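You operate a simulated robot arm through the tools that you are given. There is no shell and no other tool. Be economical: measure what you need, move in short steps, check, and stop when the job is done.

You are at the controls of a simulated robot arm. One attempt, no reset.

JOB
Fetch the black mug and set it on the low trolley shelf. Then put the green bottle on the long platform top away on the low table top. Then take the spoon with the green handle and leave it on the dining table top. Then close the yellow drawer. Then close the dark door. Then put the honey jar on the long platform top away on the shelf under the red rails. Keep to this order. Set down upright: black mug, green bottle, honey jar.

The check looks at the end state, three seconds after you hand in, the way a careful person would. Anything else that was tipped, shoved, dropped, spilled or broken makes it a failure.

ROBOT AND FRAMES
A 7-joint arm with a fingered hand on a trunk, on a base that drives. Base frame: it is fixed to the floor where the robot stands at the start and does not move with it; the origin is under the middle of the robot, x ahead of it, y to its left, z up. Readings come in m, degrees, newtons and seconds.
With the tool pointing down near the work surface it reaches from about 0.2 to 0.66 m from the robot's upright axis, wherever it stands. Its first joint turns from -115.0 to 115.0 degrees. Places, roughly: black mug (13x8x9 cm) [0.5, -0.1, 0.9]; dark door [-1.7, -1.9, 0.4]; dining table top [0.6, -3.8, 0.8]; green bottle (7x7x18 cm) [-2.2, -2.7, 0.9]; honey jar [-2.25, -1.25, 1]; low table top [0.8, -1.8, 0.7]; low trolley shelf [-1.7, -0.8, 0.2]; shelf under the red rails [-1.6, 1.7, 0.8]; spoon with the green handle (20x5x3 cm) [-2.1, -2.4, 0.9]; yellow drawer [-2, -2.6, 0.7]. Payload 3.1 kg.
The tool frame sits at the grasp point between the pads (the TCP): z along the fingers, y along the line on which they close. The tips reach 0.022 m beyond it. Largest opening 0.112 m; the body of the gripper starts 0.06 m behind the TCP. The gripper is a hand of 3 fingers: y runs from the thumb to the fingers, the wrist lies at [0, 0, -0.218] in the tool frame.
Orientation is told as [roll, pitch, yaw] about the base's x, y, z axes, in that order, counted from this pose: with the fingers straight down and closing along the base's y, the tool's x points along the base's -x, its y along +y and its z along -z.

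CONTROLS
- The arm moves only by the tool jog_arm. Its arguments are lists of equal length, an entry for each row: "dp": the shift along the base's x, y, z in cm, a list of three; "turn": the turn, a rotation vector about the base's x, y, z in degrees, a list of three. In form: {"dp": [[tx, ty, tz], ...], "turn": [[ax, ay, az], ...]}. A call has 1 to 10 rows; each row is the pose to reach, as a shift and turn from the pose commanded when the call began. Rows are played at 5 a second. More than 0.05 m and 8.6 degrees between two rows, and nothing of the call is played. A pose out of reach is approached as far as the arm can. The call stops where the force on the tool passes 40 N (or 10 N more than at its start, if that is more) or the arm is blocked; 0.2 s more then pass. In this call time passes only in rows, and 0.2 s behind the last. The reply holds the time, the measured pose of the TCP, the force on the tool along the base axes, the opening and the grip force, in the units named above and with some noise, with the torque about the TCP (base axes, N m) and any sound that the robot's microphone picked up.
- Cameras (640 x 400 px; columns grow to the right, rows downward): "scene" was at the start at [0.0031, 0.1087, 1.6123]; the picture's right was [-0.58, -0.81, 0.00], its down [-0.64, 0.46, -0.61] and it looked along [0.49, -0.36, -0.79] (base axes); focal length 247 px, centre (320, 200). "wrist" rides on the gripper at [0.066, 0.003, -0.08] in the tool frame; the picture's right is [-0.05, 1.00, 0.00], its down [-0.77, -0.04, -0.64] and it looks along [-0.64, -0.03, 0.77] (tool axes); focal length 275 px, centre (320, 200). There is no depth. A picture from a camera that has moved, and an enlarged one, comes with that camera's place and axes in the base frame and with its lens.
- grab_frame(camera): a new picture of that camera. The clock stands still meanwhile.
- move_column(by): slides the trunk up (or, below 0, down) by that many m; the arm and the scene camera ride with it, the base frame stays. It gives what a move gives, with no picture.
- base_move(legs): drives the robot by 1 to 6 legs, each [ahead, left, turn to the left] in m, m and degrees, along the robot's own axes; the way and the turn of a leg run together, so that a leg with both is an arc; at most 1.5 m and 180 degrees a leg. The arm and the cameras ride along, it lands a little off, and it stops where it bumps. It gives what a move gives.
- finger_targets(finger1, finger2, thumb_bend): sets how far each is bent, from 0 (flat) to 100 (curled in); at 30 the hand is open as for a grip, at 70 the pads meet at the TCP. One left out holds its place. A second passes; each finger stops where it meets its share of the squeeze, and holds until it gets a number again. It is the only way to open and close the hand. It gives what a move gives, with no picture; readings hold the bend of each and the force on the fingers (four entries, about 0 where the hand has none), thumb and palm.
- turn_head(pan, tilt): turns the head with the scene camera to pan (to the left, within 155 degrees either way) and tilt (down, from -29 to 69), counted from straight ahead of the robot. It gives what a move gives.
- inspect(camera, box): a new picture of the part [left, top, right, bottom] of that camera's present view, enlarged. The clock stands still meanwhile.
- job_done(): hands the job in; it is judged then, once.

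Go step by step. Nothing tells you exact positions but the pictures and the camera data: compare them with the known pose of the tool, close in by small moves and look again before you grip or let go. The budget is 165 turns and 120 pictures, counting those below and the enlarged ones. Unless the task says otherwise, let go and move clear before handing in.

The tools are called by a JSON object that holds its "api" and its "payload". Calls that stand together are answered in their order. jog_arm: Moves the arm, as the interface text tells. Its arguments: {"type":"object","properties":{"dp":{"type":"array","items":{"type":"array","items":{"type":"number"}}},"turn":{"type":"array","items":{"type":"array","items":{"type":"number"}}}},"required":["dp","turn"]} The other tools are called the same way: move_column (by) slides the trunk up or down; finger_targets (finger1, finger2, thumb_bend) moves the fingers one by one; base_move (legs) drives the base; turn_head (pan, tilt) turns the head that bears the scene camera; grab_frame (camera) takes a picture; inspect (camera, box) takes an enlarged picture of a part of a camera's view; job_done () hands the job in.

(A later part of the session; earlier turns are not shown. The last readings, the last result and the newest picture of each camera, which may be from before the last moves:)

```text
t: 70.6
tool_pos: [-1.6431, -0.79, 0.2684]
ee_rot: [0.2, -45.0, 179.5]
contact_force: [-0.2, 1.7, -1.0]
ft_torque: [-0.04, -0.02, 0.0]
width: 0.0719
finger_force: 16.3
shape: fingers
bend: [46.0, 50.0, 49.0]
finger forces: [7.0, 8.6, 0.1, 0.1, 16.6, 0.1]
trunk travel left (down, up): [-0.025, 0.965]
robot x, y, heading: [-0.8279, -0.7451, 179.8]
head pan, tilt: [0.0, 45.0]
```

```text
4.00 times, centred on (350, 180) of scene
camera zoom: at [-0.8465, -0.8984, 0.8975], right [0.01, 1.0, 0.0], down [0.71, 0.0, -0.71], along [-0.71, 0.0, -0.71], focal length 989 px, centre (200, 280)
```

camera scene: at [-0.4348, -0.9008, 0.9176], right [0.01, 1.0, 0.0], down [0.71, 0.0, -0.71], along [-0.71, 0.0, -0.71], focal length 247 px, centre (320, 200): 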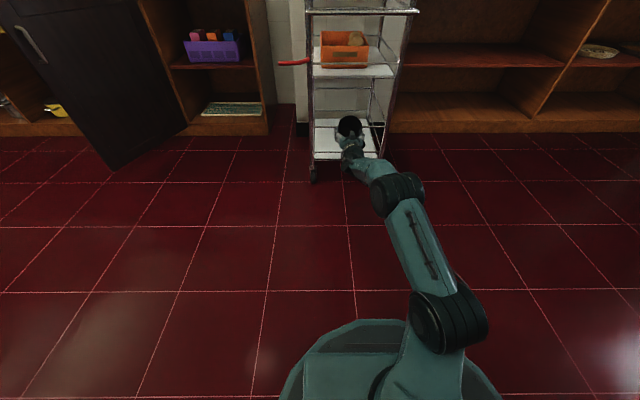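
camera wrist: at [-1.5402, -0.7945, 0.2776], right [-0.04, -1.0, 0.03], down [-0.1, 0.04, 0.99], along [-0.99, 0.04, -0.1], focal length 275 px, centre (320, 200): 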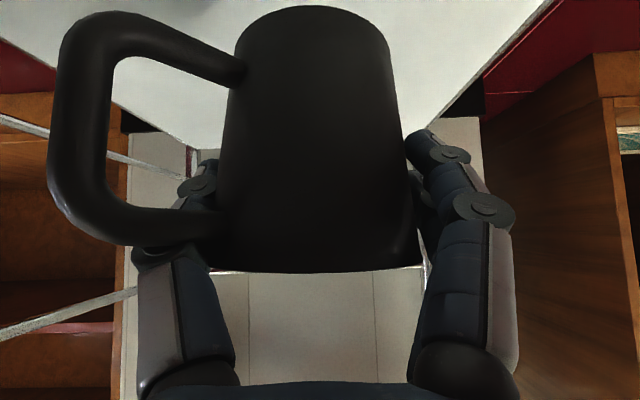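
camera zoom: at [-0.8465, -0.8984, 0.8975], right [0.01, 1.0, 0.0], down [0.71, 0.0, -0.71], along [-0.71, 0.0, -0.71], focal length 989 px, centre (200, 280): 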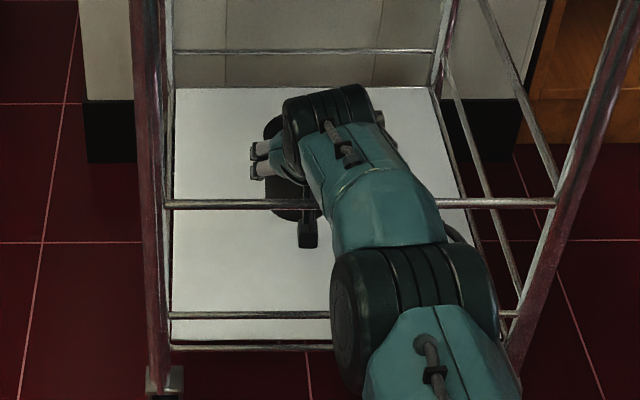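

The shelf is nearer z 0.15, so the forearm has to clear the rail while the mug goes about 5 cm lower. I drive 5 cm deeper and lower the trunk its last bit.

{"api": "base_move", "payload": {"legs": [[0.05, 0, 0]]}}

{"api": "move_column", "payload": {"by": -0.025}}

{"api": "inspect", "payload": {"camera": "scene", "box": [300, 130, 400, 230]}}

{"api": "grab_frame", "payload": {"camera": "wrist"}}

```text
t: 71.5
tool_pos: [-1.6942, -0.7898, 0.2675]
ee_rot: [0.1, -45.0, 179.6]
contact_force: [1.0, -0.4, -1.6]
ft_torque: [-0.02, 0.0, 0.0]
width: 0.0721
finger_force: 16.0
shape: fingers
bend: [46.0, 50.0, 49.0]
finger forces: [7.0, 8.6, 0.1, 0.0, 16.5, 0.1]
trunk travel left (down, up): [-0.025, 0.965]
robot x, y, heading: [-0.8767, -0.7496, 179.7]
head pan, tilt: [0.0, 45.0]
```

```text
t: 72.2
tool_pos: [-1.6938, -0.7889, 0.2429]
ee_rot: [0.1, -45.0, 179.5]
contact_force: [-0.3, -0.2, -1.8]
ft_torque: [-0.04, -0.01, -0.02]
width: 0.072
finger_force: 16.4
shape: fingers
bend: [46.0, 50.0, 49.0]
finger forces: [7.0, 8.6, 0.0, 0.1, 16.4, 0.0]
trunk travel left (down, up): [0.0, 0.99]
robot x, y, heading: [-0.8782, -0.7495, 179.7]
head pan, tilt: [0.0, 45.0]
```

```text
4.00 times, centred on (350, 180) of scene
camera zoom: at [-0.8964, -0.8981, 0.8725], right [0.01, 1.0, 0.0], down [0.71, 0.0, -0.71], along [-0.71, 0.0, -0.71], focal length 989 px, centre (200, 280)
```

zoom: 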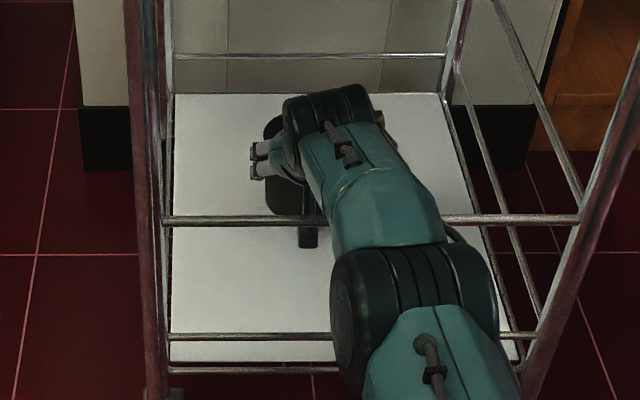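

```text
84 pictures are left
camera wrist: at [-1.5901, -0.7946, 0.2526], right [-0.04, -1.0, 0.03], down [-0.1, 0.04, 0.99], along [-0.99, 0.04, -0.1], focal length 275 px, centre (320, 200)
```

wrist: 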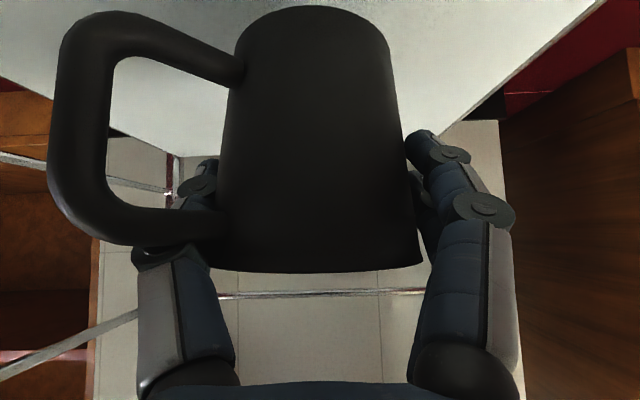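

The shelf comes out at z 0.155 and the rail at 0.336, leaving about 2.3 cm to go. I lower in small jogs.

{"api": "jog_arm", "payload": {"dp": [[0, 0, -0.6], [0, 0, -1.2]], "turn": [[0, 0, 0], [0, 0, 0]]}}

{"api": "jog_arm", "payload": {"dp": [[0, 0, -0.4], [0, 0, -0.8]], "turn": [[0, 0, 0], [0, 0, 0]]}}

```text
t: 72.8
tool_pos: [-1.6938, -0.7891, 0.2304]
ee_rot: [0.2, -44.9, 179.4]
contact_force: [-0.1, -0.5, -1.5]
ft_torque: [0.01, -0.02, 0.02]
width: 0.0719
finger_force: 15.6
shape: fingers
bend: [46.0, 50.0, 49.0]
finger forces: [6.9, 8.5, 0.1, 0.0, 16.6, 0.0]
trunk travel left (down, up): [0.0, 0.99]
robot x, y, heading: [-0.8781, -0.746, 179.5]
head pan, tilt: [0.0, 45.0]
```

```text
t: 73.5
tool_pos: [-1.694, -0.7884, 0.2218]
ee_rot: [0.1, -44.8, 179.6]
contact_force: [0.1, 0.0, -1.7]
ft_torque: [-0.06, -0.02, -0.02]
width: 0.0721
finger_force: 16.0
shape: fingers
bend: [46.0, 50.0, 49.0]
finger forces: [7.0, 8.6, 0.0, 0.0, 16.4, 0.0]
trunk travel left (down, up): [0.0, 0.99]
robot x, y, heading: [-0.8761, -0.7455, 179.6]
head pan, tilt: [0.0, 45.0]
```

No contact yet and no sign of touching the rail. I continue in millimetre steps and look.

{"api": "jog_arm", "payload": {"dp": [[0, 0, -0.3], [0, 0, -0.6]], "turn": [[0, 0, 0], [0, 0, 0]]}}

{"api": "inspect", "payload": {"camera": "scene", "box": [300, 130, 400, 230]}}

{"api": "grab_frame", "payload": {"camera": "wrist"}}

```text
t: 74.0
tool_pos: [-1.6923, -0.7897, 0.2172]
ee_rot: [0.2, -45.2, 179.5]
contact_force: [-0.4, 0.3, 0.5]
ft_torque: [0.07, -0.06, -0.01]
width: 0.0723
finger_force: 16.1
shape: fingers
bend: [46.0, 50.0, 49.0]
finger forces: [6.7, 8.5, 0.0, 0.0, 17.2, 0.0]
trunk travel left (down, up): [0.0, 0.99]
robot x, y, heading: [-0.8775, -0.7453, 179.6]
head pan, tilt: [0.0, 45.0]
```

```text
4.00 times, centred on (350, 180) of scene
camera zoom: at [-0.896, -0.8981, 0.8727], right [0.01, 1.0, 0.0], down [0.71, 0.0, -0.71], along [-0.71, 0.0, -0.71], focal length 989 px, centre (200, 280)
```

zoom: 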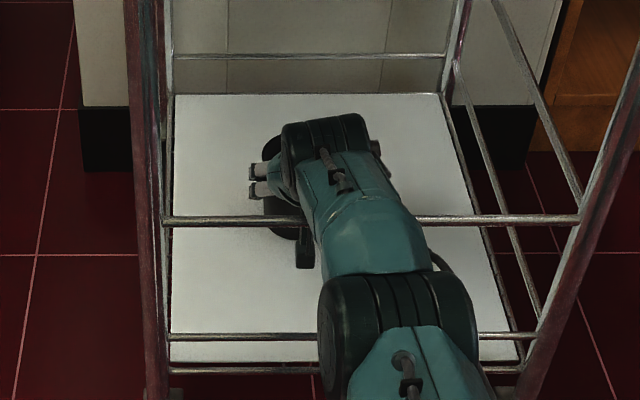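

```text
82 pictures are left
camera wrist: at [-1.5898, -0.795, 0.227], right [-0.04, -1.0, 0.04], down [-0.09, 0.04, 0.99], along [-0.99, 0.04, -0.1], focal length 275 px, centre (320, 200)
```

wrist: 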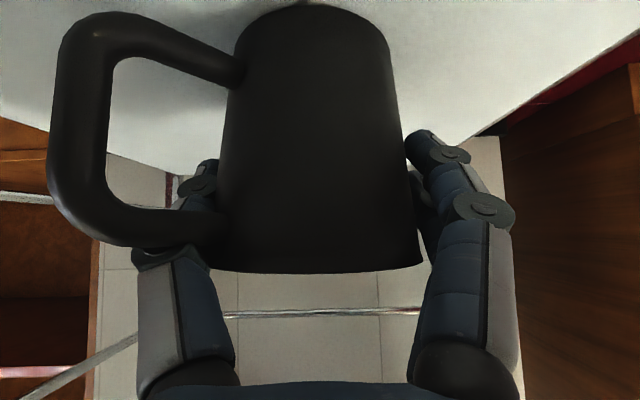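

The force reading went from -1.7 to +0.5 N, so the mug is just touching the shelf. I press down 2 mm more to confirm.

{"api": "jog_arm", "payload": {"dp": [[0, 0, -0.2]], "turn": [[0, 0, 0]]}}

```text
t: 74.5
tool_pos: [-1.6941, -0.79, 0.2178]
ee_rot: [0.2, -45.2, 179.4]
contact_force: [-0.6, -0.8, 7.4]
ft_torque: [0.16, -0.03, 0.0]
width: 0.072
finger_force: 16.4
shape: fingers
bend: [46.0, 50.0, 49.0]
finger forces: [6.7, 8.5, 0.0, 0.0, 18.0, 0.1]
trunk travel left (down, up): [0.0, 0.99]
robot x, y, heading: [-0.875, -0.7429, 179.9]
head pan, tilt: [0.0, 45.0]
```

Firm contact at 7 N. I raise 1 mm to ease the push and open the fingers.

{"api": "jog_arm", "payload": {"dp": [[0, 0, 0.15]], "turn": [[0, 0, 0]]}}

{"api": "finger_targets", "payload": {"finger1": 30, "finger2": 30, "thumb_bend": 30}}

{"api": "grab_frame", "payload": {"camera": "wrist"}}

```text
t: 74.8
tool_pos: [-1.6928, -0.7894, 0.2178]
ee_rot: [0.1, -45.0, 179.5]
contact_force: [-0.8, -0.6, 4.2]
ft_torque: [0.08, -0.04, 0.01]
width: 0.072
finger_force: 15.5
shape: fingers
bend: [46.0, 50.0, 49.0]
finger forces: [7.1, 8.6, 0.0, 0.0, 16.7, 0.0]
trunk travel left (down, up): [0.0, 0.99]
robot x, y, heading: [-0.8767, -0.7423, 179.4]
head pan, tilt: [0.0, 45.0]
```

```text
t: 75.8
tool_pos: [-1.6924, -0.7894, 0.2169]
ee_rot: [0.2, -45.0, 179.5]
contact_force: [-0.7, -1.0, -0.3]
ft_torque: [0.01, -0.01, 0.01]
width: 0.1112
finger_force: 0.4
shape: fingers
bend: [30.0, 30.0, 30.0]
finger forces: [0.1, 0.0, 0.1, 0.0, 0.3, 0.0]
trunk travel left (down, up): [0.0, 0.99]
robot x, y, heading: [-0.8739, -0.742, 179.7]
head pan, tilt: [0.0, 45.0]
```

```text
81 pictures are left
camera wrist: at [-1.5896, -0.7947, 0.2264], right [-0.04, -1.0, 0.03], down [-0.1, 0.04, 0.99], along [-0.99, 0.04, -0.1], focal length 275 px, centre (320, 200)
```

wrist: 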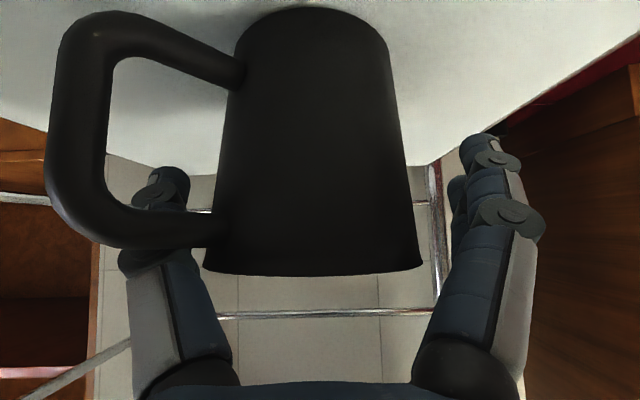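

The mug stands upright and free. I raise straight up 6 cm, then level the hand again, reversing the entry.

{"api": "jog_arm", "payload": {"dp": [[0, 0, 2], [0, 0, 4], [0, 0, 6]], "turn": [[0, 0, 0], [0, 0, 0], [0, 0, 0]]}}

{"api": "grab_frame", "payload": {"camera": "wrist"}}

```text
t: 76.7
tool_pos: [-1.6933, -0.7898, 0.2764]
ee_rot: [0.1, -44.9, 179.5]
contact_force: [0.2, -1.5, 0.6]
ft_torque: [0.01, 0.03, -0.02]
width: 0.1113
finger_force: 0.0
shape: fingers
bend: [30.0, 30.0, 30.0]
finger forces: [0.1, 0.0, 0.1, 0.1, 0.1, 0.0]
trunk travel left (down, up): [0.0, 0.99]
robot x, y, heading: [-0.8744, -0.7483, 179.6]
head pan, tilt: [0.0, 45.0]
```

```text
80 pictures are left
camera wrist: at [-1.5896, -0.7947, 0.2864], right [-0.04, -1.0, 0.03], down [-0.1, 0.04, 0.99], along [-0.99, 0.04, -0.1], focal length 275 px, centre (320, 200)
```

wrist: 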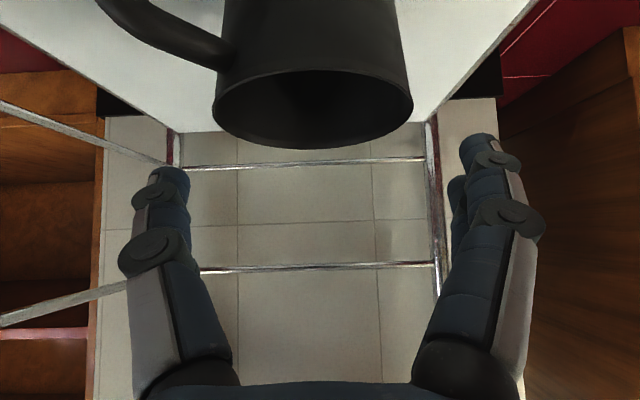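

Clear of the mug. Next I level the hand inside and back out.

{"api": "jog_arm", "payload": {"dp": [[-0.9, 0, 3.1], [-1.4, 0, 6.5], [-1.5, 0, 10.1], [-1.3, 0, 13.8], [-0.7, 0, 17.6]], "turn": [[0, 8, 0], [0, 16, 0], [0, 24, 0], [0, 32, 0], [0, 40, 0]]}}

{"api": "inspect", "payload": {"camera": "scene", "box": [260, 40, 460, 240]}}

```text
t: 77.8
tool_pos: [-1.7028, -0.789, 0.4528]
ee_rot: [3.3, -85.1, 176.5]
contact_force: [0.1, 0.2, 0.3]
ft_torque: [0.03, -0.02, -0.02]
width: 0.1114
finger_force: 0.1
shape: fingers
bend: [30.0, 30.0, 30.0]
finger forces: [0.0, 0.0, 0.0, 0.1, 0.0, 0.0]
trunk travel left (down, up): [0.0, 0.99]
robot x, y, heading: [-0.8772, -0.7407, 179.6]
head pan, tilt: [0.0, 45.0]
```

```text
2.00 times, centred on (360, 140) of scene
camera zoom: at [-0.8962, -0.898, 0.8726], right [0.01, 1.0, 0.0], down [0.71, 0.0, -0.71], along [-0.71, 0.0, -0.71], focal length 494 px, centre (240, 320)
```

zoom: 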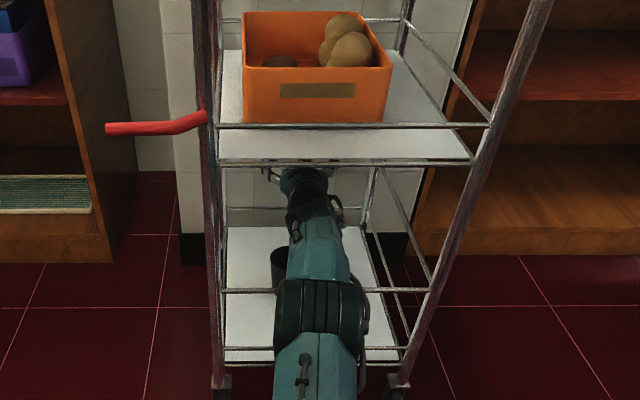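

The mug stays put on the shelf. I back straight out, raise the trunk, and go to look at the bottle, spoon and drawer area.

{"api": "base_move", "payload": {"legs": [[-0.5, 0, 0]]}}

{"api": "move_column", "payload": {"by": 0.4}}

{"api": "move_column", "payload": {"by": 0.4}}

{"api": "grab_frame", "payload": {"camera": "scene"}}

{"api": "base_move", "payload": {"legs": [[0, 1.4, 0]]}}

{"api": "turn_head", "payload": {"pan": 10, "tilt": 30}}

{"api": "grab_frame", "payload": {"camera": "scene"}}

```text
t: 80.8
tool_pos: [-1.1946, -0.7908, 0.4529]
ee_rot: [3.7, -85.0, 176.0]
contact_force: [0.5, -0.9, 0.1]
ft_torque: [0.01, 0.0, -0.01]
width: 0.1116
finger_force: 0.0
shape: fingers
bend: [30.0, 30.0, 30.0]
finger forces: [0.1, 0.0, 0.0, 0.0, 0.0, 0.1]
trunk travel left (down, up): [0.0, 0.99]
robot x, y, heading: [-0.3682, -0.7462, 179.4]
head pan, tilt: [0.0, 45.0]
```

```text
t: 84.7
tool_pos: [-1.1955, -0.7907, 0.8523]
ee_rot: [3.5, -85.0, 176.0]
contact_force: [-0.3, 0.2, 0.2]
ft_torque: [0.0, 0.01, -0.01]
width: 0.1115
finger_force: 0.0
shape: fingers
bend: [30.0, 30.0, 30.0]
finger forces: [0.0, 0.0, 0.0, 0.1, 0.0, 0.0]
trunk travel left (down, up): [-0.4, 0.59]
robot x, y, heading: [-0.369, -0.7453, 179.1]
head pan, tilt: [0.0, 45.0]
```

```text
t: 88.5
tool_pos: [-1.1956, -0.7905, 1.2514]
ee_rot: [3.7, -85.0, 176.1]
contact_force: [-0.8, 0.3, -0.5]
ft_torque: [0.04, 0.02, 0.0]
width: 0.1114
finger_force: 0.2
shape: fingers
bend: [30.0, 30.0, 30.0]
finger forces: [0.0, 0.1, 0.0, 0.1, 0.0, 0.1]
trunk travel left (down, up): [-0.8, 0.19]
robot x, y, heading: [-0.3683, -0.7468, 179.5]
head pan, tilt: [0.0, 45.0]
```

```text
78 pictures are left
camera scene: at [-0.3897, -0.902, 1.6725], right [0.01, 1.0, 0.0], down [0.71, -0.01, -0.71], along [-0.71, 0.01, -0.71], focal length 247 px, centre (320, 200)
```

scene: 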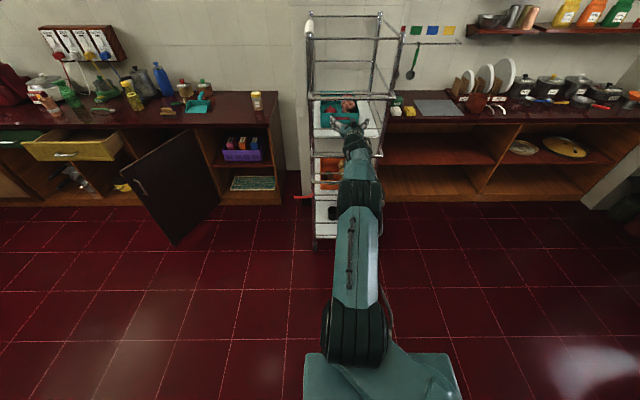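

```text
t: 95.5
tool_pos: [-1.1813, -2.2389, 1.2526]
ee_rot: [3.6, -84.9, 178.2]
contact_force: [0.7, -0.2, -0.6]
ft_torque: [0.01, 0.0, -0.03]
width: 0.1115
finger_force: 0.1
shape: fingers
bend: [30.0, 30.0, 30.0]
finger forces: [0.0, 0.0, 0.0, 0.1, 0.1, 0.0]
trunk travel left (down, up): [-0.8, 0.19]
robot x, y, heading: [-0.355, -2.1647, -178.6]
head pan, tilt: [0.0, 45.0]
```

```text
t: 96.3
tool_pos: [-1.1816, -2.2388, 1.2516]
ee_rot: [3.6, -84.9, 178.0]
contact_force: [-0.5, 0.1, -0.8]
ft_torque: [0.01, -0.03, -0.01]
width: 0.1113
finger_force: 0.0
shape: fingers
bend: [30.0, 30.0, 30.0]
finger forces: [0.0, 0.0, 0.0, 0.1, 0.1, 0.0]
trunk travel left (down, up): [-0.8, 0.19]
robot x, y, heading: [-0.354, -2.168, -178.5]
head pan, tilt: [10.0, 30.0]
```

```text
77 pictures are left
camera scene: at [-0.3792, -2.3372, 1.6951], right [-0.2, 0.98, 0.0], down [0.49, 0.1, -0.87], along [-0.85, -0.17, -0.5], focal length 247 px, centre (320, 200)
```

scene: 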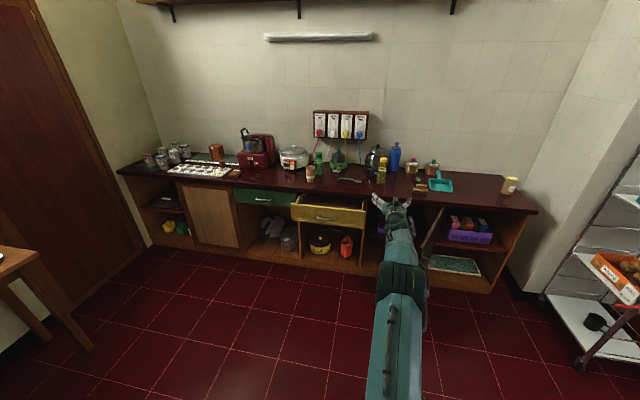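

{"api": "inspect", "payload": {"camera": "scene", "box": [260, 130, 460, 260]}}

```text
3.08 times, centred on (360, 195) of scene
camera zoom: at [-0.3792, -2.3372, 1.6951], right [-0.2, 0.98, 0.0], down [0.49, 0.1, -0.87], along [-0.85, -0.17, -0.5], focal length 761 px, centre (197, 215)
```

zoom: 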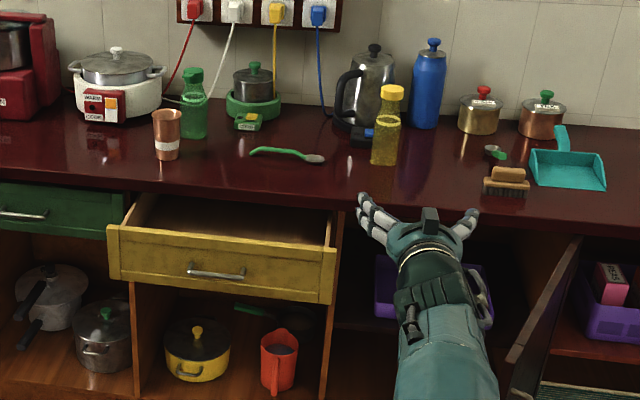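

The green bottle stands near (-2.26, -2.72) and the spoon near (-2.17, -2.45), with the yellow drawer open about 8 cm. I fold the arm to a ready pose, 45° down, and drive up in front of the drawer.

{"api": "jog_arm", "payload": {"dp": [[4, 0, 0], [8, 0, 0], [12, 0, 0], [16, 0, 0], [20, 0, 0]], "turn": [[0, -8, 0], [0, -16, 0], [0, -24, 0], [0, -32, 0], [0, -40, 0]]}}

{"api": "base_move", "payload": {"legs": [[0, 0.28, -1.4], [0.75, 0, 0]]}}

{"api": "turn_head", "payload": {"pan": 5, "tilt": 45}}

{"api": "grab_frame", "payload": {"camera": "scene"}}

```text
t: 97.5
tool_pos: [-0.9794, -2.2419, 1.252]
ee_rot: [1.7, -44.9, 179.8]
contact_force: [-0.3, -1.3, -0.3]
ft_torque: [0.04, -0.01, 0.03]
width: 0.1117
finger_force: 0.1
shape: fingers
bend: [30.0, 30.0, 30.0]
finger forces: [0.0, 0.0, 0.0, 0.1, 0.0, 0.1]
trunk travel left (down, up): [-0.8, 0.19]
robot x, y, heading: [-0.3604, -2.1688, -178.2]
head pan, tilt: [10.0, 30.0]
```

```text
t: 103.2
tool_pos: [-1.7365, -2.5006, 1.2517]
ee_rot: [1.7, -44.9, 178.0]
contact_force: [-0.4, 0.1, 0.8]
ft_torque: [-0.03, -0.02, -0.01]
width: 0.1116
finger_force: 0.2
shape: fingers
bend: [30.0, 30.0, 30.0]
finger forces: [0.0, 0.0, 0.0, 0.0, 0.0, 0.0]
trunk travel left (down, up): [-0.8, 0.19]
robot x, y, heading: [-1.113, -2.4449, 180.0]
head pan, tilt: [10.0, 30.0]
```

```text
t: 103.9
tool_pos: [-1.7368, -2.4994, 1.2511]
ee_rot: [1.8, -45.0, 178.1]
contact_force: [-0.3, -0.6, 0.6]
ft_torque: [0.0, 0.01, 0.0]
width: 0.1113
finger_force: 0.1
shape: fingers
bend: [30.0, 30.0, 30.0]
finger forces: [0.1, 0.1, 0.0, 0.0, 0.1, 0.0]
trunk travel left (down, up): [-0.8, 0.19]
robot x, y, heading: [-1.1123, -2.4462, 179.9]
head pan, tilt: [5.0, 45.0]
```

```text
75 pictures are left
camera scene: at [-1.131, -2.6066, 1.6726], right [-0.08, 1.0, 0.0], down [0.7, 0.06, -0.71], along [-0.7, -0.06, -0.71], focal length 247 px, centre (320, 200)
```

scene: 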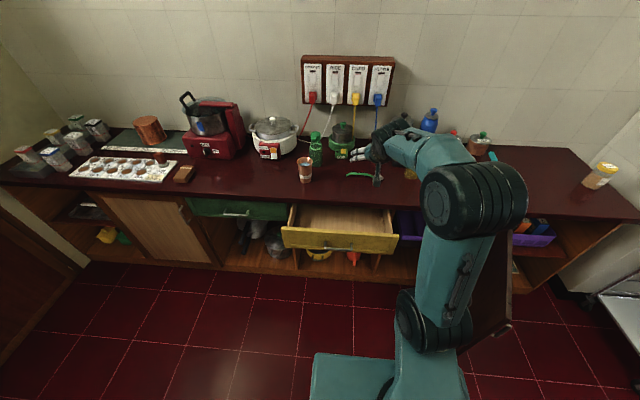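

Positions are confirmed: bottle at about (-2.24, -2.72), platform edge at x -1.93, drawer front at x -1.81. I move in to x -1.5.

{"api": "base_move", "payload": {"legs": [[0.38, 0, 0]]}}

{"api": "turn_head", "payload": {"pan": 10, "tilt": 45}}

{"api": "grab_frame", "payload": {"camera": "scene"}}

{"api": "grab_frame", "payload": {"camera": "wrist"}}

```text
t: 106.4
tool_pos: [-2.1234, -2.4985, 1.2523]
ee_rot: [1.8, -45.0, 178.1]
contact_force: [-0.7, -0.1, -1.1]
ft_torque: [-0.02, -0.03, 0.05]
width: 0.1116
finger_force: 0.0
shape: fingers
bend: [30.0, 30.0, 30.0]
finger forces: [0.0, 0.0, 0.0, 0.0, 0.0, 0.0]
trunk travel left (down, up): [-0.8, 0.19]
robot x, y, heading: [-1.4974, -2.4457, 179.7]
head pan, tilt: [5.0, 45.0]
```

```text
t: 107.0
tool_pos: [-2.1245, -2.497, 1.2517]
ee_rot: [1.8, -45.0, 178.0]
contact_force: [0.1, 0.7, -1.0]
ft_torque: [0.01, -0.04, 0.0]
width: 0.1117
finger_force: 0.1
shape: fingers
bend: [30.0, 30.0, 30.0]
finger forces: [0.0, 0.1, 0.0, 0.1, 0.0, 0.0]
trunk travel left (down, up): [-0.8, 0.19]
robot x, y, heading: [-1.4982, -2.4473, 180.0]
head pan, tilt: [10.0, 45.0]
```

```text
74 pictures are left
camera scene: at [-1.5166, -2.6122, 1.6726], right [-0.17, 0.99, 0.0], down [0.7, 0.12, -0.71], along [-0.7, -0.12, -0.71], focal length 247 px, centre (320, 200)
```

scene: 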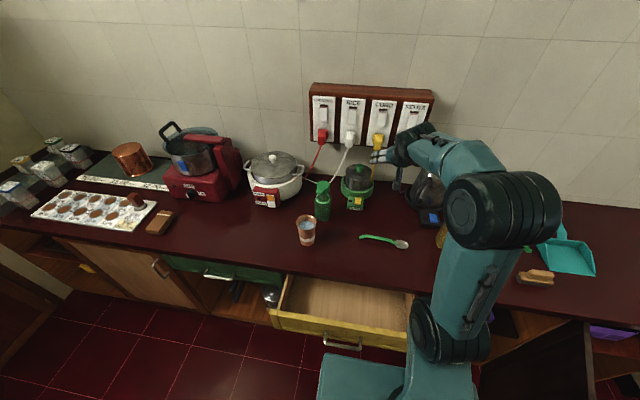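

```text
73 pictures are left
camera wrist: at [-2.0205, -2.5025, 1.2612], right [-0.05, -1.0, 0.06], down [-0.1, 0.06, 0.99], along [-0.99, 0.04, -0.1], focal length 275 px, centre (320, 200)
```

wrist: 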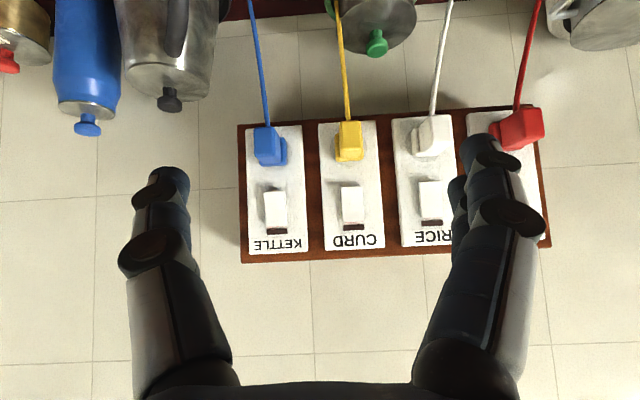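

The bottle is at about (-2.24, -2.725), with the copper cup in front and to its left. I swing the hand 28° left and bring it to a pre-grasp behind and above.

{"api": "jog_arm", "payload": {"dp": [[0, -4.5, -3], [0, -9, -6], [-1, -13.5, -9], [-2, -17, -12], [-3, -18, -14]], "turn": [[0, 0, 7], [0, 0, 14], [0, 0, 21], [0, 0, 28], [0, 0, 28]]}}

{"api": "grab_frame", "payload": {"camera": "wrist"}}

{"api": "inspect", "payload": {"camera": "scene", "box": [240, 130, 440, 270]}}

```text
refused: row 1 steps farther than a row can; nothing moved
```

```text
72 pictures are left
camera wrist: at [-2.0205, -2.5025, 1.2612], right [-0.05, -1.0, 0.06], down [-0.1, 0.06, 0.99], along [-0.99, 0.04, -0.1], focal length 275 px, centre (320, 200)
```

wrist: 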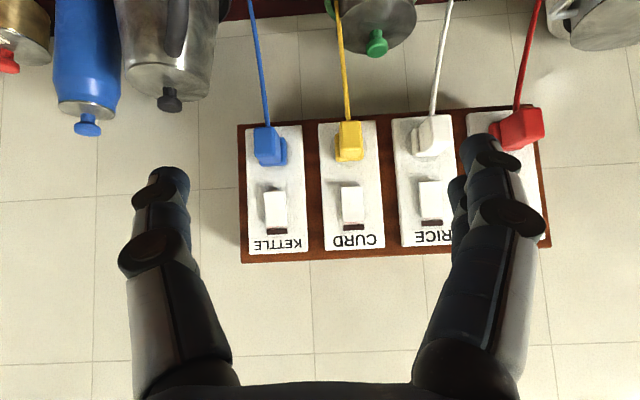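

```text
2.86 times, centred on (340, 200) of scene
camera zoom: at [-1.5166, -2.6122, 1.6726], right [-0.17, 0.99, 0.0], down [0.7, 0.12, -0.71], along [-0.7, -0.12, -0.71], focal length 706 px, centre (263, 200)
```

zoom: 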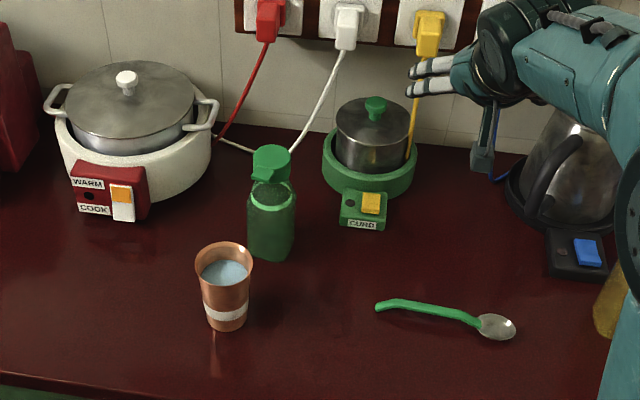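

The picture is clear: the bottle body is straight-sided and the cup holds water, so I keep off it. I re-send the swing in smaller steps.

{"api": "jog_arm", "payload": {"dp": [[0, -3.5, -2.5], [0, -7, -5], [0, -10.5, -8], [-1, -14, -11], [-2, -16.5, -14], [-3, -18, -17]], "turn": [[0, 0, 6], [0, 0, 12], [0, 0, 18], [0, 0, 23], [0, 0, 28], [0, 0, 28]]}}

{"api": "grab_frame", "payload": {"camera": "wrist"}}

```text
t: 108.4
tool_pos: [-2.1566, -2.6786, 1.0776]
ee_rot: [1.7, -44.9, -153.8]
contact_force: [-0.4, -0.3, -0.1]
ft_torque: [-0.01, -0.01, 0.0]
width: 0.1114
finger_force: 0.1
shape: fingers
bend: [30.0, 30.0, 30.0]
finger forces: [0.0, 0.1, 0.0, 0.0, 0.0, 0.0]
trunk travel left (down, up): [-0.8, 0.19]
robot x, y, heading: [-1.4998, -2.4481, 179.9]
head pan, tilt: [10.0, 45.0]
```

```text
70 pictures are left
camera wrist: at [-2.0631, -2.6352, 1.0881], right [0.43, -0.9, 0.05], down [-0.11, 0.0, 0.99], along [-0.9, -0.43, -0.1], focal length 275 px, centre (320, 200)
```

wrist: 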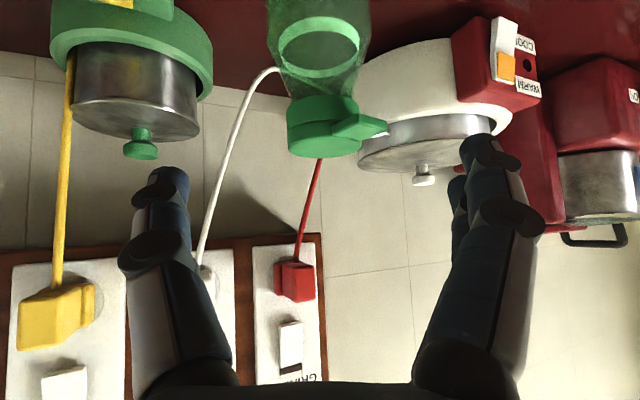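

The bottle is centred, but the water cup at (-2.08, -2.76) is close to the fingers. I swing 10° more to widen that gap and drop to a point 10 cm short.

{"api": "jog_arm", "payload": {"dp": [[-0.5, 0, 0], [-1, 0, -3], [-2.2, -0.4, -6], [-2.2, -0.4, -8.2]], "turn": [[0, 0, 5], [0, 0, 10], [0, 0, 10], [0, 0, 10]]}}

{"api": "grab_frame", "payload": {"camera": "wrist"}}

{"api": "inspect", "payload": {"camera": "scene", "box": [240, 130, 440, 270]}}

```text
t: 109.4
tool_pos: [-2.1771, -2.6806, 0.9984]
ee_rot: [1.7, -45.0, -144.0]
contact_force: [-0.3, -0.1, 0.2]
ft_torque: [0.01, -0.02, 0.04]
width: 0.1116
finger_force: 0.1
shape: fingers
bend: [30.0, 30.0, 30.0]
finger forces: [0.1, 0.1, 0.0, 0.1, 0.1, 0.0]
out of reach, approached as far as the arm can: row 1
trunk travel left (down, up): [-0.8, 0.19]
robot x, y, heading: [-1.4995, -2.442, 179.7]
head pan, tilt: [10.0, 45.0]
```

```text
69 pictures are left
camera wrist: at [-2.0923, -2.6206, 1.0093], right [0.58, -0.81, 0.06], down [-0.11, -0.01, 0.99], along [-0.81, -0.58, -0.1], focal length 275 px, centre (320, 200)
```

wrist: 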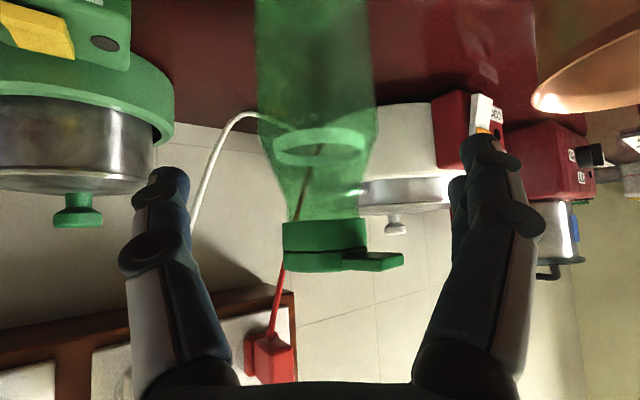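

```text
2.86 times, centred on (340, 200) of scene
camera zoom: at [-1.5159, -2.6116, 1.6727], right [-0.17, 0.99, 0.0], down [0.7, 0.12, -0.71], along [-0.7, -0.12, -0.71], focal length 706 px, centre (263, 200)
```

zoom: 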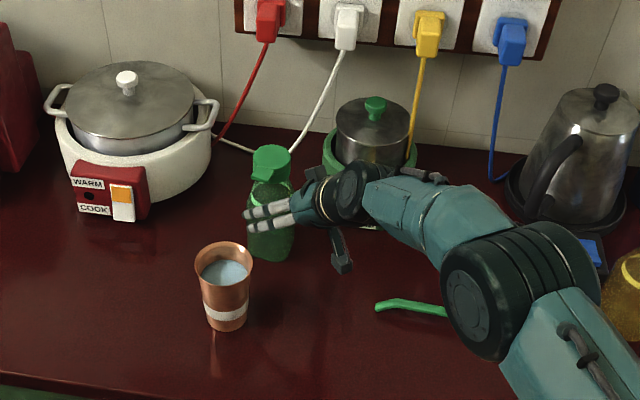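

Alignment looks good and the bottle's shoulder starts near z 0.945. I advance along the tool axis to z 0.912.

{"api": "jog_arm", "payload": {"dp": [[-2, -1.5, -3], [-4, -2.9, -5.8], [-5.9, -4.3, -8.6]], "turn": [[0, 0, 0], [0, 0, 0], [0, 0, 0]]}}

{"api": "grab_frame", "payload": {"camera": "wrist"}}

{"api": "inspect", "payload": {"camera": "scene", "box": [240, 130, 440, 270]}}

```text
t: 110.2
tool_pos: [-2.2276, -2.7219, 0.9126]
ee_rot: [1.6, -44.9, -143.8]
contact_force: [-0.6, -0.3, -0.3]
ft_torque: [0.02, -0.05, 0.02]
width: 0.1114
finger_force: 0.0
shape: fingers
bend: [30.0, 30.0, 30.0]
finger forces: [0.0, 0.1, 0.0, 0.0, 0.1, 0.0]
out of reach, approached as far as the arm can: row 3
trunk travel left (down, up): [-0.8, 0.19]
robot x, y, heading: [-1.4964, -2.4462, 179.8]
head pan, tilt: [10.0, 45.0]
```

```text
67 pictures are left
camera wrist: at [-2.1433, -2.6641, 0.9231], right [0.58, -0.81, 0.05], down [-0.11, -0.01, 0.99], along [-0.81, -0.58, -0.1], focal length 275 px, centre (320, 200)
```

wrist: 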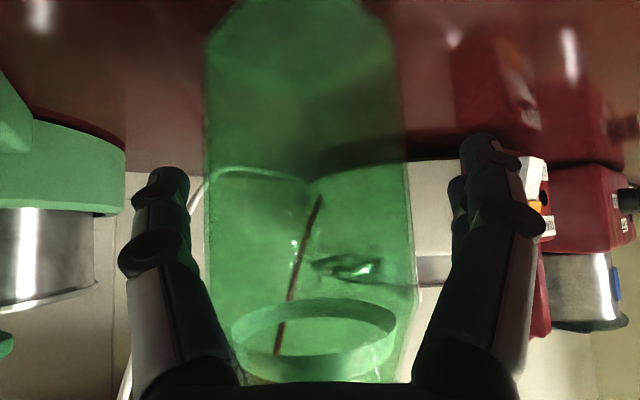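

```text
2.86 times, centred on (340, 200) of scene
camera zoom: at [-1.5168, -2.6163, 1.6722], right [-0.17, 0.99, 0.0], down [0.7, 0.12, -0.71], along [-0.7, -0.12, -0.71], focal length 706 px, centre (263, 200)
```

zoom: 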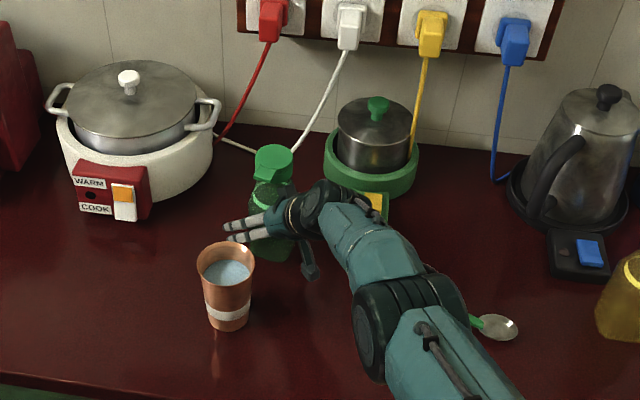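

The bottle is between the fingers and the cup is clear. I close.

{"api": "finger_targets", "payload": {"finger1": 58, "finger2": 58, "thumb_bend": 58}}

{"api": "jog_arm", "payload": {"dp": [[0, 0, 1.5], [0.5, 0.3, 4], [1, 0.6, 8], [1.5, 1, 12]], "turn": [[0, 0, 0], [0, 0, 0], [0, 0, 0], [0, 0, 0]]}}

{"api": "grab_frame", "payload": {"camera": "wrist"}}

```text
t: 111.2
tool_pos: [-2.2267, -2.7205, 0.9154]
ee_rot: [1.8, -45.0, -144.0]
contact_force: [0.0, 0.0, 0.0]
ft_torque: [-0.08, 0.02, -0.01]
width: 0.0788
finger_force: 20.8
shape: fingers
bend: [42.0, 48.0, 49.0]
finger forces: [8.8, 12.2, 0.1, 0.0, 20.8, 0.0]
trunk travel left (down, up): [-0.8, 0.19]
robot x, y, heading: [-1.4961, -2.444, 179.8]
head pan, tilt: [10.0, 45.0]
```

```text
t: 112.2
tool_pos: [-2.2115, -2.7124, 1.0356]
ee_rot: [1.8, -45.1, -144.0]
contact_force: [0.2, -1.1, -1.1]
ft_torque: [0.02, -0.03, 0.04]
width: 0.0786
finger_force: 20.8
shape: fingers
bend: [42.0, 48.0, 49.0]
finger forces: [8.7, 12.1, 0.1, 0.0, 20.8, 0.0]
trunk travel left (down, up): [-0.8, 0.19]
robot x, y, heading: [-1.4974, -2.4447, 179.9]
head pan, tilt: [10.0, 45.0]
```

```text
65 pictures are left
camera wrist: at [-2.1278, -2.6527, 1.0447], right [0.58, -0.81, 0.06], down [-0.11, -0.01, 0.99], along [-0.81, -0.58, -0.1], focal length 275 px, centre (320, 200)
```

wrist: 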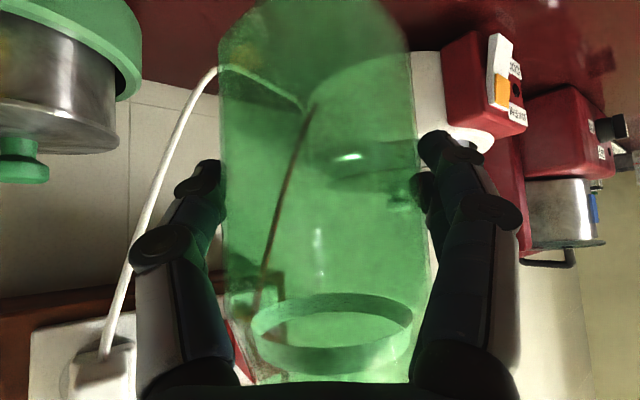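

The bottle is held firmly. I raise it above the other items, back away, turn to the far side and look for the low table.

{"api": "move_column", "payload": {"by": 0.12}}

{"api": "base_move", "payload": {"legs": [[-0.9, 0, 0], [0, 0, 180]]}}

{"api": "turn_head", "payload": {"pan": 10, "tilt": 30}}

{"api": "grab_frame", "payload": {"camera": "scene"}}

```text
t: 113.7
tool_pos: [-2.2127, -2.7135, 1.1549]
ee_rot: [1.9, -45.0, -144.0]
contact_force: [0.4, 0.0, -0.6]
ft_torque: [-0.02, -0.02, 0.01]
width: 0.0788
finger_force: 20.5
shape: fingers
bend: [42.0, 48.0, 49.0]
finger forces: [8.6, 12.1, 0.0, 0.0, 20.8, 0.0]
trunk travel left (down, up): [-0.92, 0.07]
robot x, y, heading: [-1.4984, -2.4454, 179.7]
head pan, tilt: [10.0, 45.0]
```

```text
t: 125.9
tool_pos: [0.1188, -2.1628, 1.1545]
ee_rot: [1.8, -45.0, 37.5]
contact_force: [0.4, 0.1, -1.8]
ft_torque: [-0.02, 0.0, -0.03]
width: 0.078
finger_force: 18.7
shape: fingers
bend: [42.0, 48.0, 50.0]
finger forces: [8.1, 10.3, 0.1, 0.1, 18.5, 0.0]
trunk travel left (down, up): [-0.92, 0.07]
robot x, y, heading: [-0.5843, -2.4497, 1.0]
head pan, tilt: [10.0, 45.0]
```

```text
t: 126.7
tool_pos: [0.1194, -2.1628, 1.1539]
ee_rot: [1.8, -45.0, 37.4]
contact_force: [0.1, -0.1, -0.1]
ft_torque: [0.0, 0.02, -0.04]
width: 0.0783
finger_force: 18.2
shape: fingers
bend: [42.0, 48.0, 50.0]
finger forces: [8.1, 10.3, 0.1, 0.0, 18.5, 0.0]
trunk travel left (down, up): [-0.92, 0.07]
robot x, y, heading: [-0.589, -2.447, 1.0]
head pan, tilt: [10.0, 30.0]
```

```text
64 pictures are left
camera scene: at [-0.5607, -2.2794, 1.8151], right [0.19, -0.98, 0.0], down [-0.49, -0.1, -0.87], along [0.85, 0.17, -0.5], focal length 247 px, centre (320, 200)
```

scene: 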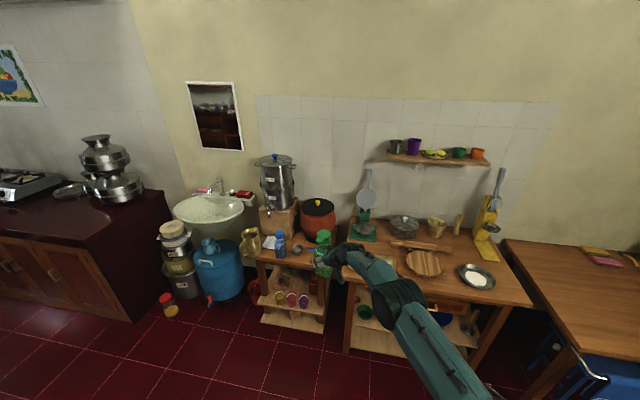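

The low table is the small one holding the brass pot and blue bottle, near (0.65, -1.75). I zoom in for a free spot.

{"api": "inspect", "payload": {"camera": "scene", "box": [220, 190, 380, 340]}}

```text
2.67 times, centred on (300, 265) of scene
camera zoom: at [-0.5607, -2.2794, 1.8151], right [0.19, -0.98, 0.0], down [-0.49, -0.1, -0.87], along [0.85, 0.17, -0.5], focal length 659 px, centre (373, 27)
```

zoom: 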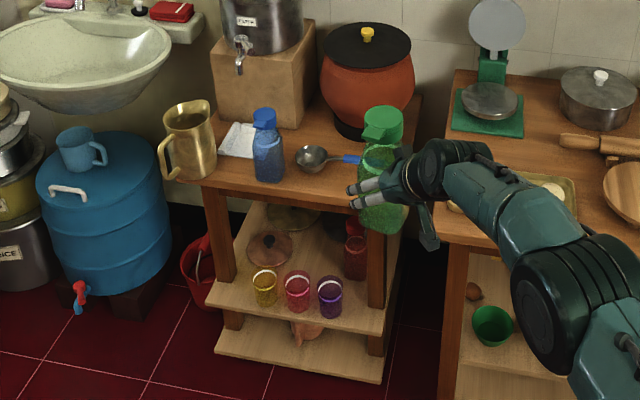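

A free patch lies at the table's front right, near (0.60, -1.98), in front of the blue-handled ladle. I drive so the bottle hovers about there and look again.

{"api": "base_move", "payload": {"legs": [[0.42, 0.17, -1]]}}

{"api": "turn_head", "payload": {"pan": 15, "tilt": 55}}

{"api": "grab_frame", "payload": {"camera": "scene"}}

{"api": "grab_frame", "payload": {"camera": "wrist"}}

```text
t: 129.4
tool_pos: [0.5449, -2.0004, 1.1538]
ee_rot: [1.8, -44.9, 36.4]
contact_force: [0.1, 1.1, -1.6]
ft_torque: [-0.03, 0.01, -0.03]
width: 0.0784
finger_force: 18.3
shape: fingers
bend: [42.0, 48.0, 50.0]
finger forces: [8.1, 10.2, 0.0, 0.0, 18.6, 0.0]
trunk travel left (down, up): [-0.92, 0.07]
robot x, y, heading: [-0.1675, -2.2739, 0.2]
head pan, tilt: [10.0, 30.0]
```

```text
t: 130.3
tool_pos: [0.547, -1.9994, 1.1538]
ee_rot: [1.6, -44.9, 36.5]
contact_force: [-0.2, 0.8, -2.5]
ft_torque: [0.01, -0.02, -0.03]
width: 0.0784
finger_force: 17.9
shape: fingers
bend: [42.0, 48.0, 50.0]
finger forces: [8.2, 10.3, 0.0, 0.0, 18.5, 0.0]
trunk travel left (down, up): [-0.92, 0.07]
robot x, y, heading: [-0.1656, -2.2705, 0.3]
head pan, tilt: [15.0, 55.0]
```

```text
62 pictures are left
camera scene: at [-0.1548, -2.101, 1.7792], right [0.26, -0.97, 0.0], down [-0.79, -0.21, -0.57], along [0.55, 0.15, -0.82], focal length 247 px, centre (320, 200)
```

scene: 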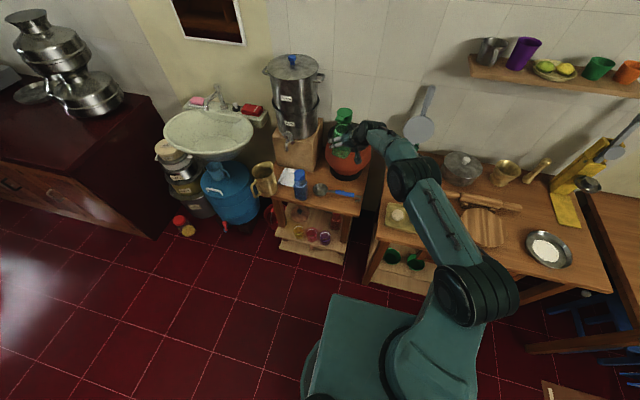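

```text
61 pictures are left
camera wrist: at [0.4624, -2.0622, 1.164], right [-0.58, 0.81, 0.06], down [0.11, 0.01, 0.99], along [0.8, 0.59, -0.1], focal length 275 px, centre (320, 200)
```

wrist: 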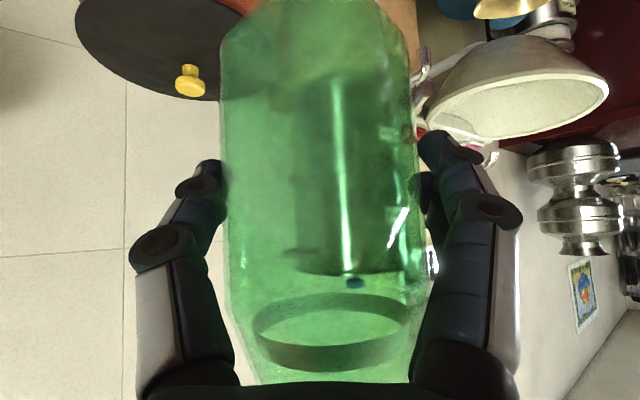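

{"api": "inspect", "payload": {"camera": "scene", "box": [250, 90, 400, 260]}}

```text
2.35 times, centred on (325, 175) of scene
camera zoom: at [-0.1548, -2.101, 1.7792], right [0.26, -0.97, 0.0], down [-0.79, -0.21, -0.57], along [0.55, 0.15, -0.82], focal length 582 px, centre (308, 259)
```

zoom: 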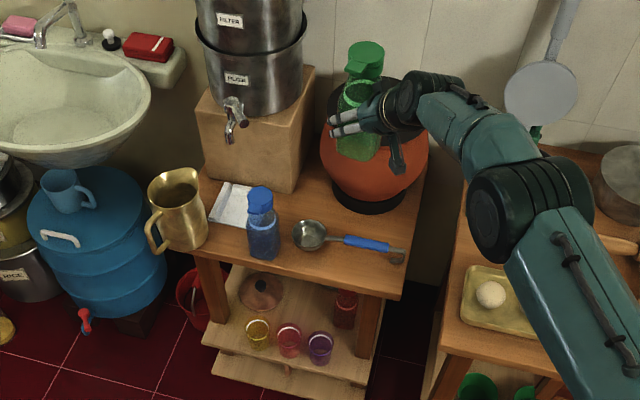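

The strip between the table edge (x about 0.50) and the ladle (x about 0.62) fits the bottle at (0.56, -1.985). I shift 1.4 cm forward and lower by the trunk, then look.

{"api": "jog_arm", "payload": {"dp": [[1.4, 1, 0]], "turn": [[0, 0, 0]]}}

{"api": "move_column", "payload": {"by": -0.28}}

{"api": "inspect", "payload": {"camera": "scene", "box": [240, 80, 400, 220]}}

{"api": "grab_frame", "payload": {"camera": "wrist"}}

```text
t: 130.7
tool_pos: [0.5615, -1.988, 1.1522]
ee_rot: [1.8, -44.8, 36.4]
contact_force: [0.1, -0.4, -0.6]
ft_torque: [-0.01, 0.01, -0.03]
width: 0.0783
finger_force: 18.7
shape: fingers
bend: [42.0, 48.0, 50.0]
finger forces: [8.1, 10.2, 0.1, 0.1, 18.4, 0.0]
trunk travel left (down, up): [-0.92, 0.07]
robot x, y, heading: [-0.1657, -2.2763, -0.1]
head pan, tilt: [15.0, 55.0]
```

```text
t: 133.5
tool_pos: [0.5597, -1.9901, 0.8748]
ee_rot: [1.8, -45.0, 36.4]
contact_force: [0.0, 0.3, -1.3]
ft_torque: [0.01, 0.01, -0.02]
width: 0.0782
finger_force: 18.8
shape: fingers
bend: [42.0, 48.0, 50.0]
finger forces: [8.1, 10.3, 0.1, 0.0, 18.5, 0.0]
trunk travel left (down, up): [-0.64, 0.35]
robot x, y, heading: [-0.1683, -2.2728, 0.2]
head pan, tilt: [15.0, 55.0]
```

```text
2.86 times, centred on (320, 150) of scene
camera zoom: at [-0.1548, -2.1009, 1.4992], right [0.26, -0.97, 0.0], down [-0.79, -0.21, -0.57], along [0.55, 0.15, -0.82], focal length 706 px, centre (320, 343)
```

zoom: 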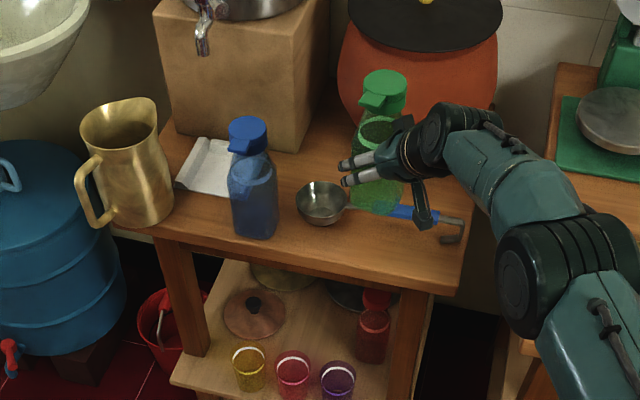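

```text
58 pictures are left
camera wrist: at [0.4765, -2.0525, 0.8842], right [-0.58, 0.81, 0.06], down [0.11, 0.01, 0.99], along [0.8, 0.59, -0.1], focal length 275 px, centre (320, 200)
```

wrist: 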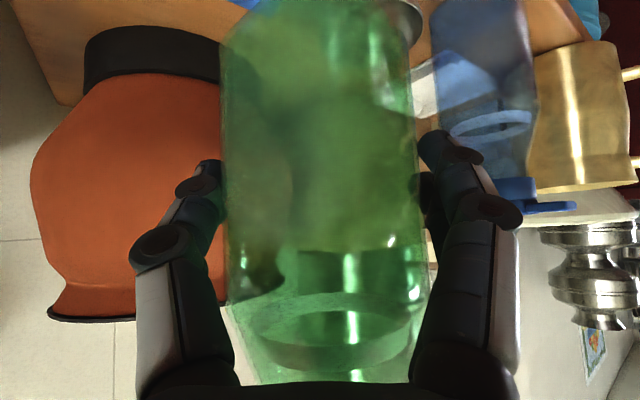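

The bottle hovers about 9 cm above the strip and the table top works out at z about 0.705. I lower 6.5 cm more, nudge 0.7 cm forward, and look.

{"api": "jog_arm", "payload": {"dp": [[0.7, 0.3, -3], [0.7, 0.3, -6.5]], "turn": [[0, 0, 0], [0, 0, 0]]}}

{"api": "inspect", "payload": {"camera": "scene", "box": [300, 100, 400, 200]}}

```text
t: 134.1
tool_pos: [0.5658, -1.9868, 0.8138]
ee_rot: [1.5, -45.5, 36.5]
contact_force: [-1.7, 0.0, 11.8]
ft_torque: [-0.22, -0.42, -0.06]
width: 0.0777
finger_force: 20.2
shape: fingers
bend: [42.0, 49.0, 50.0]
finger forces: [8.6, 12.1, 0.1, 0.0, 19.6, 0.0]
trunk travel left (down, up): [-0.64, 0.35]
robot x, y, heading: [-0.1683, -2.2743, 0.3]
head pan, tilt: [15.0, 55.0]
```

```text
4.00 times, centred on (350, 150) of scene
camera zoom: at [-0.16, -2.1027, 1.4998], right [0.26, -0.97, 0.0], down [-0.79, -0.21, -0.58], along [0.56, 0.15, -0.82], focal length 989 px, centre (200, 400)
```

zoom: 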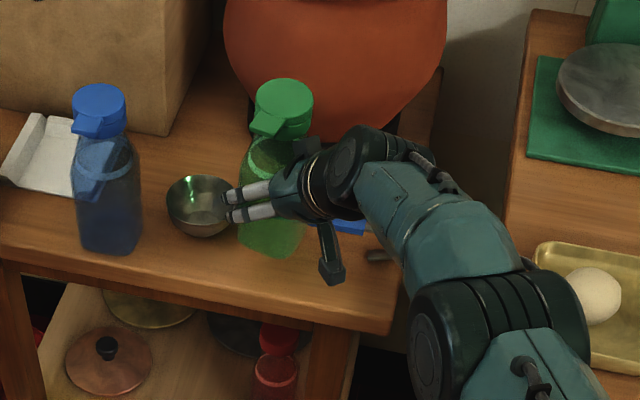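

The bottle has touched down, but it sits close to the ladle handle and has room toward the edge. I lift 1.5 cm, shift 1.8 cm toward me, and set down again.

{"api": "jog_arm", "payload": {"dp": [[0, 0, 2], [-1.8, -0.3, 2]], "turn": [[0, 0, 0], [0, 0, 0]]}}

{"api": "inspect", "payload": {"camera": "scene", "box": [300, 100, 400, 200]}}

```text
t: 134.7
tool_pos: [0.5473, -1.9912, 0.8294]
ee_rot: [1.9, -44.8, 36.4]
contact_force: [-0.5, -0.2, -1.6]
ft_torque: [0.01, 0.04, 0.04]
width: 0.0782
finger_force: 18.9
shape: fingers
bend: [41.0, 49.0, 50.0]
finger forces: [8.7, 10.3, 0.0, 0.0, 19.1, 0.0]
trunk travel left (down, up): [-0.64, 0.35]
robot x, y, heading: [-0.1665, -2.2719, 0.1]
head pan, tilt: [15.0, 55.0]
```

```text
4.00 times, centred on (350, 150) of scene
camera zoom: at [-0.1554, -2.102, 1.4992], right [0.26, -0.97, 0.0], down [-0.79, -0.21, -0.57], along [0.55, 0.15, -0.82], focal length 989 px, centre (200, 400)
```

zoom: 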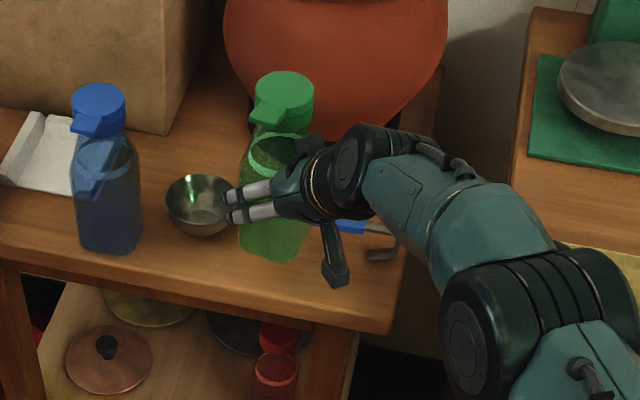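

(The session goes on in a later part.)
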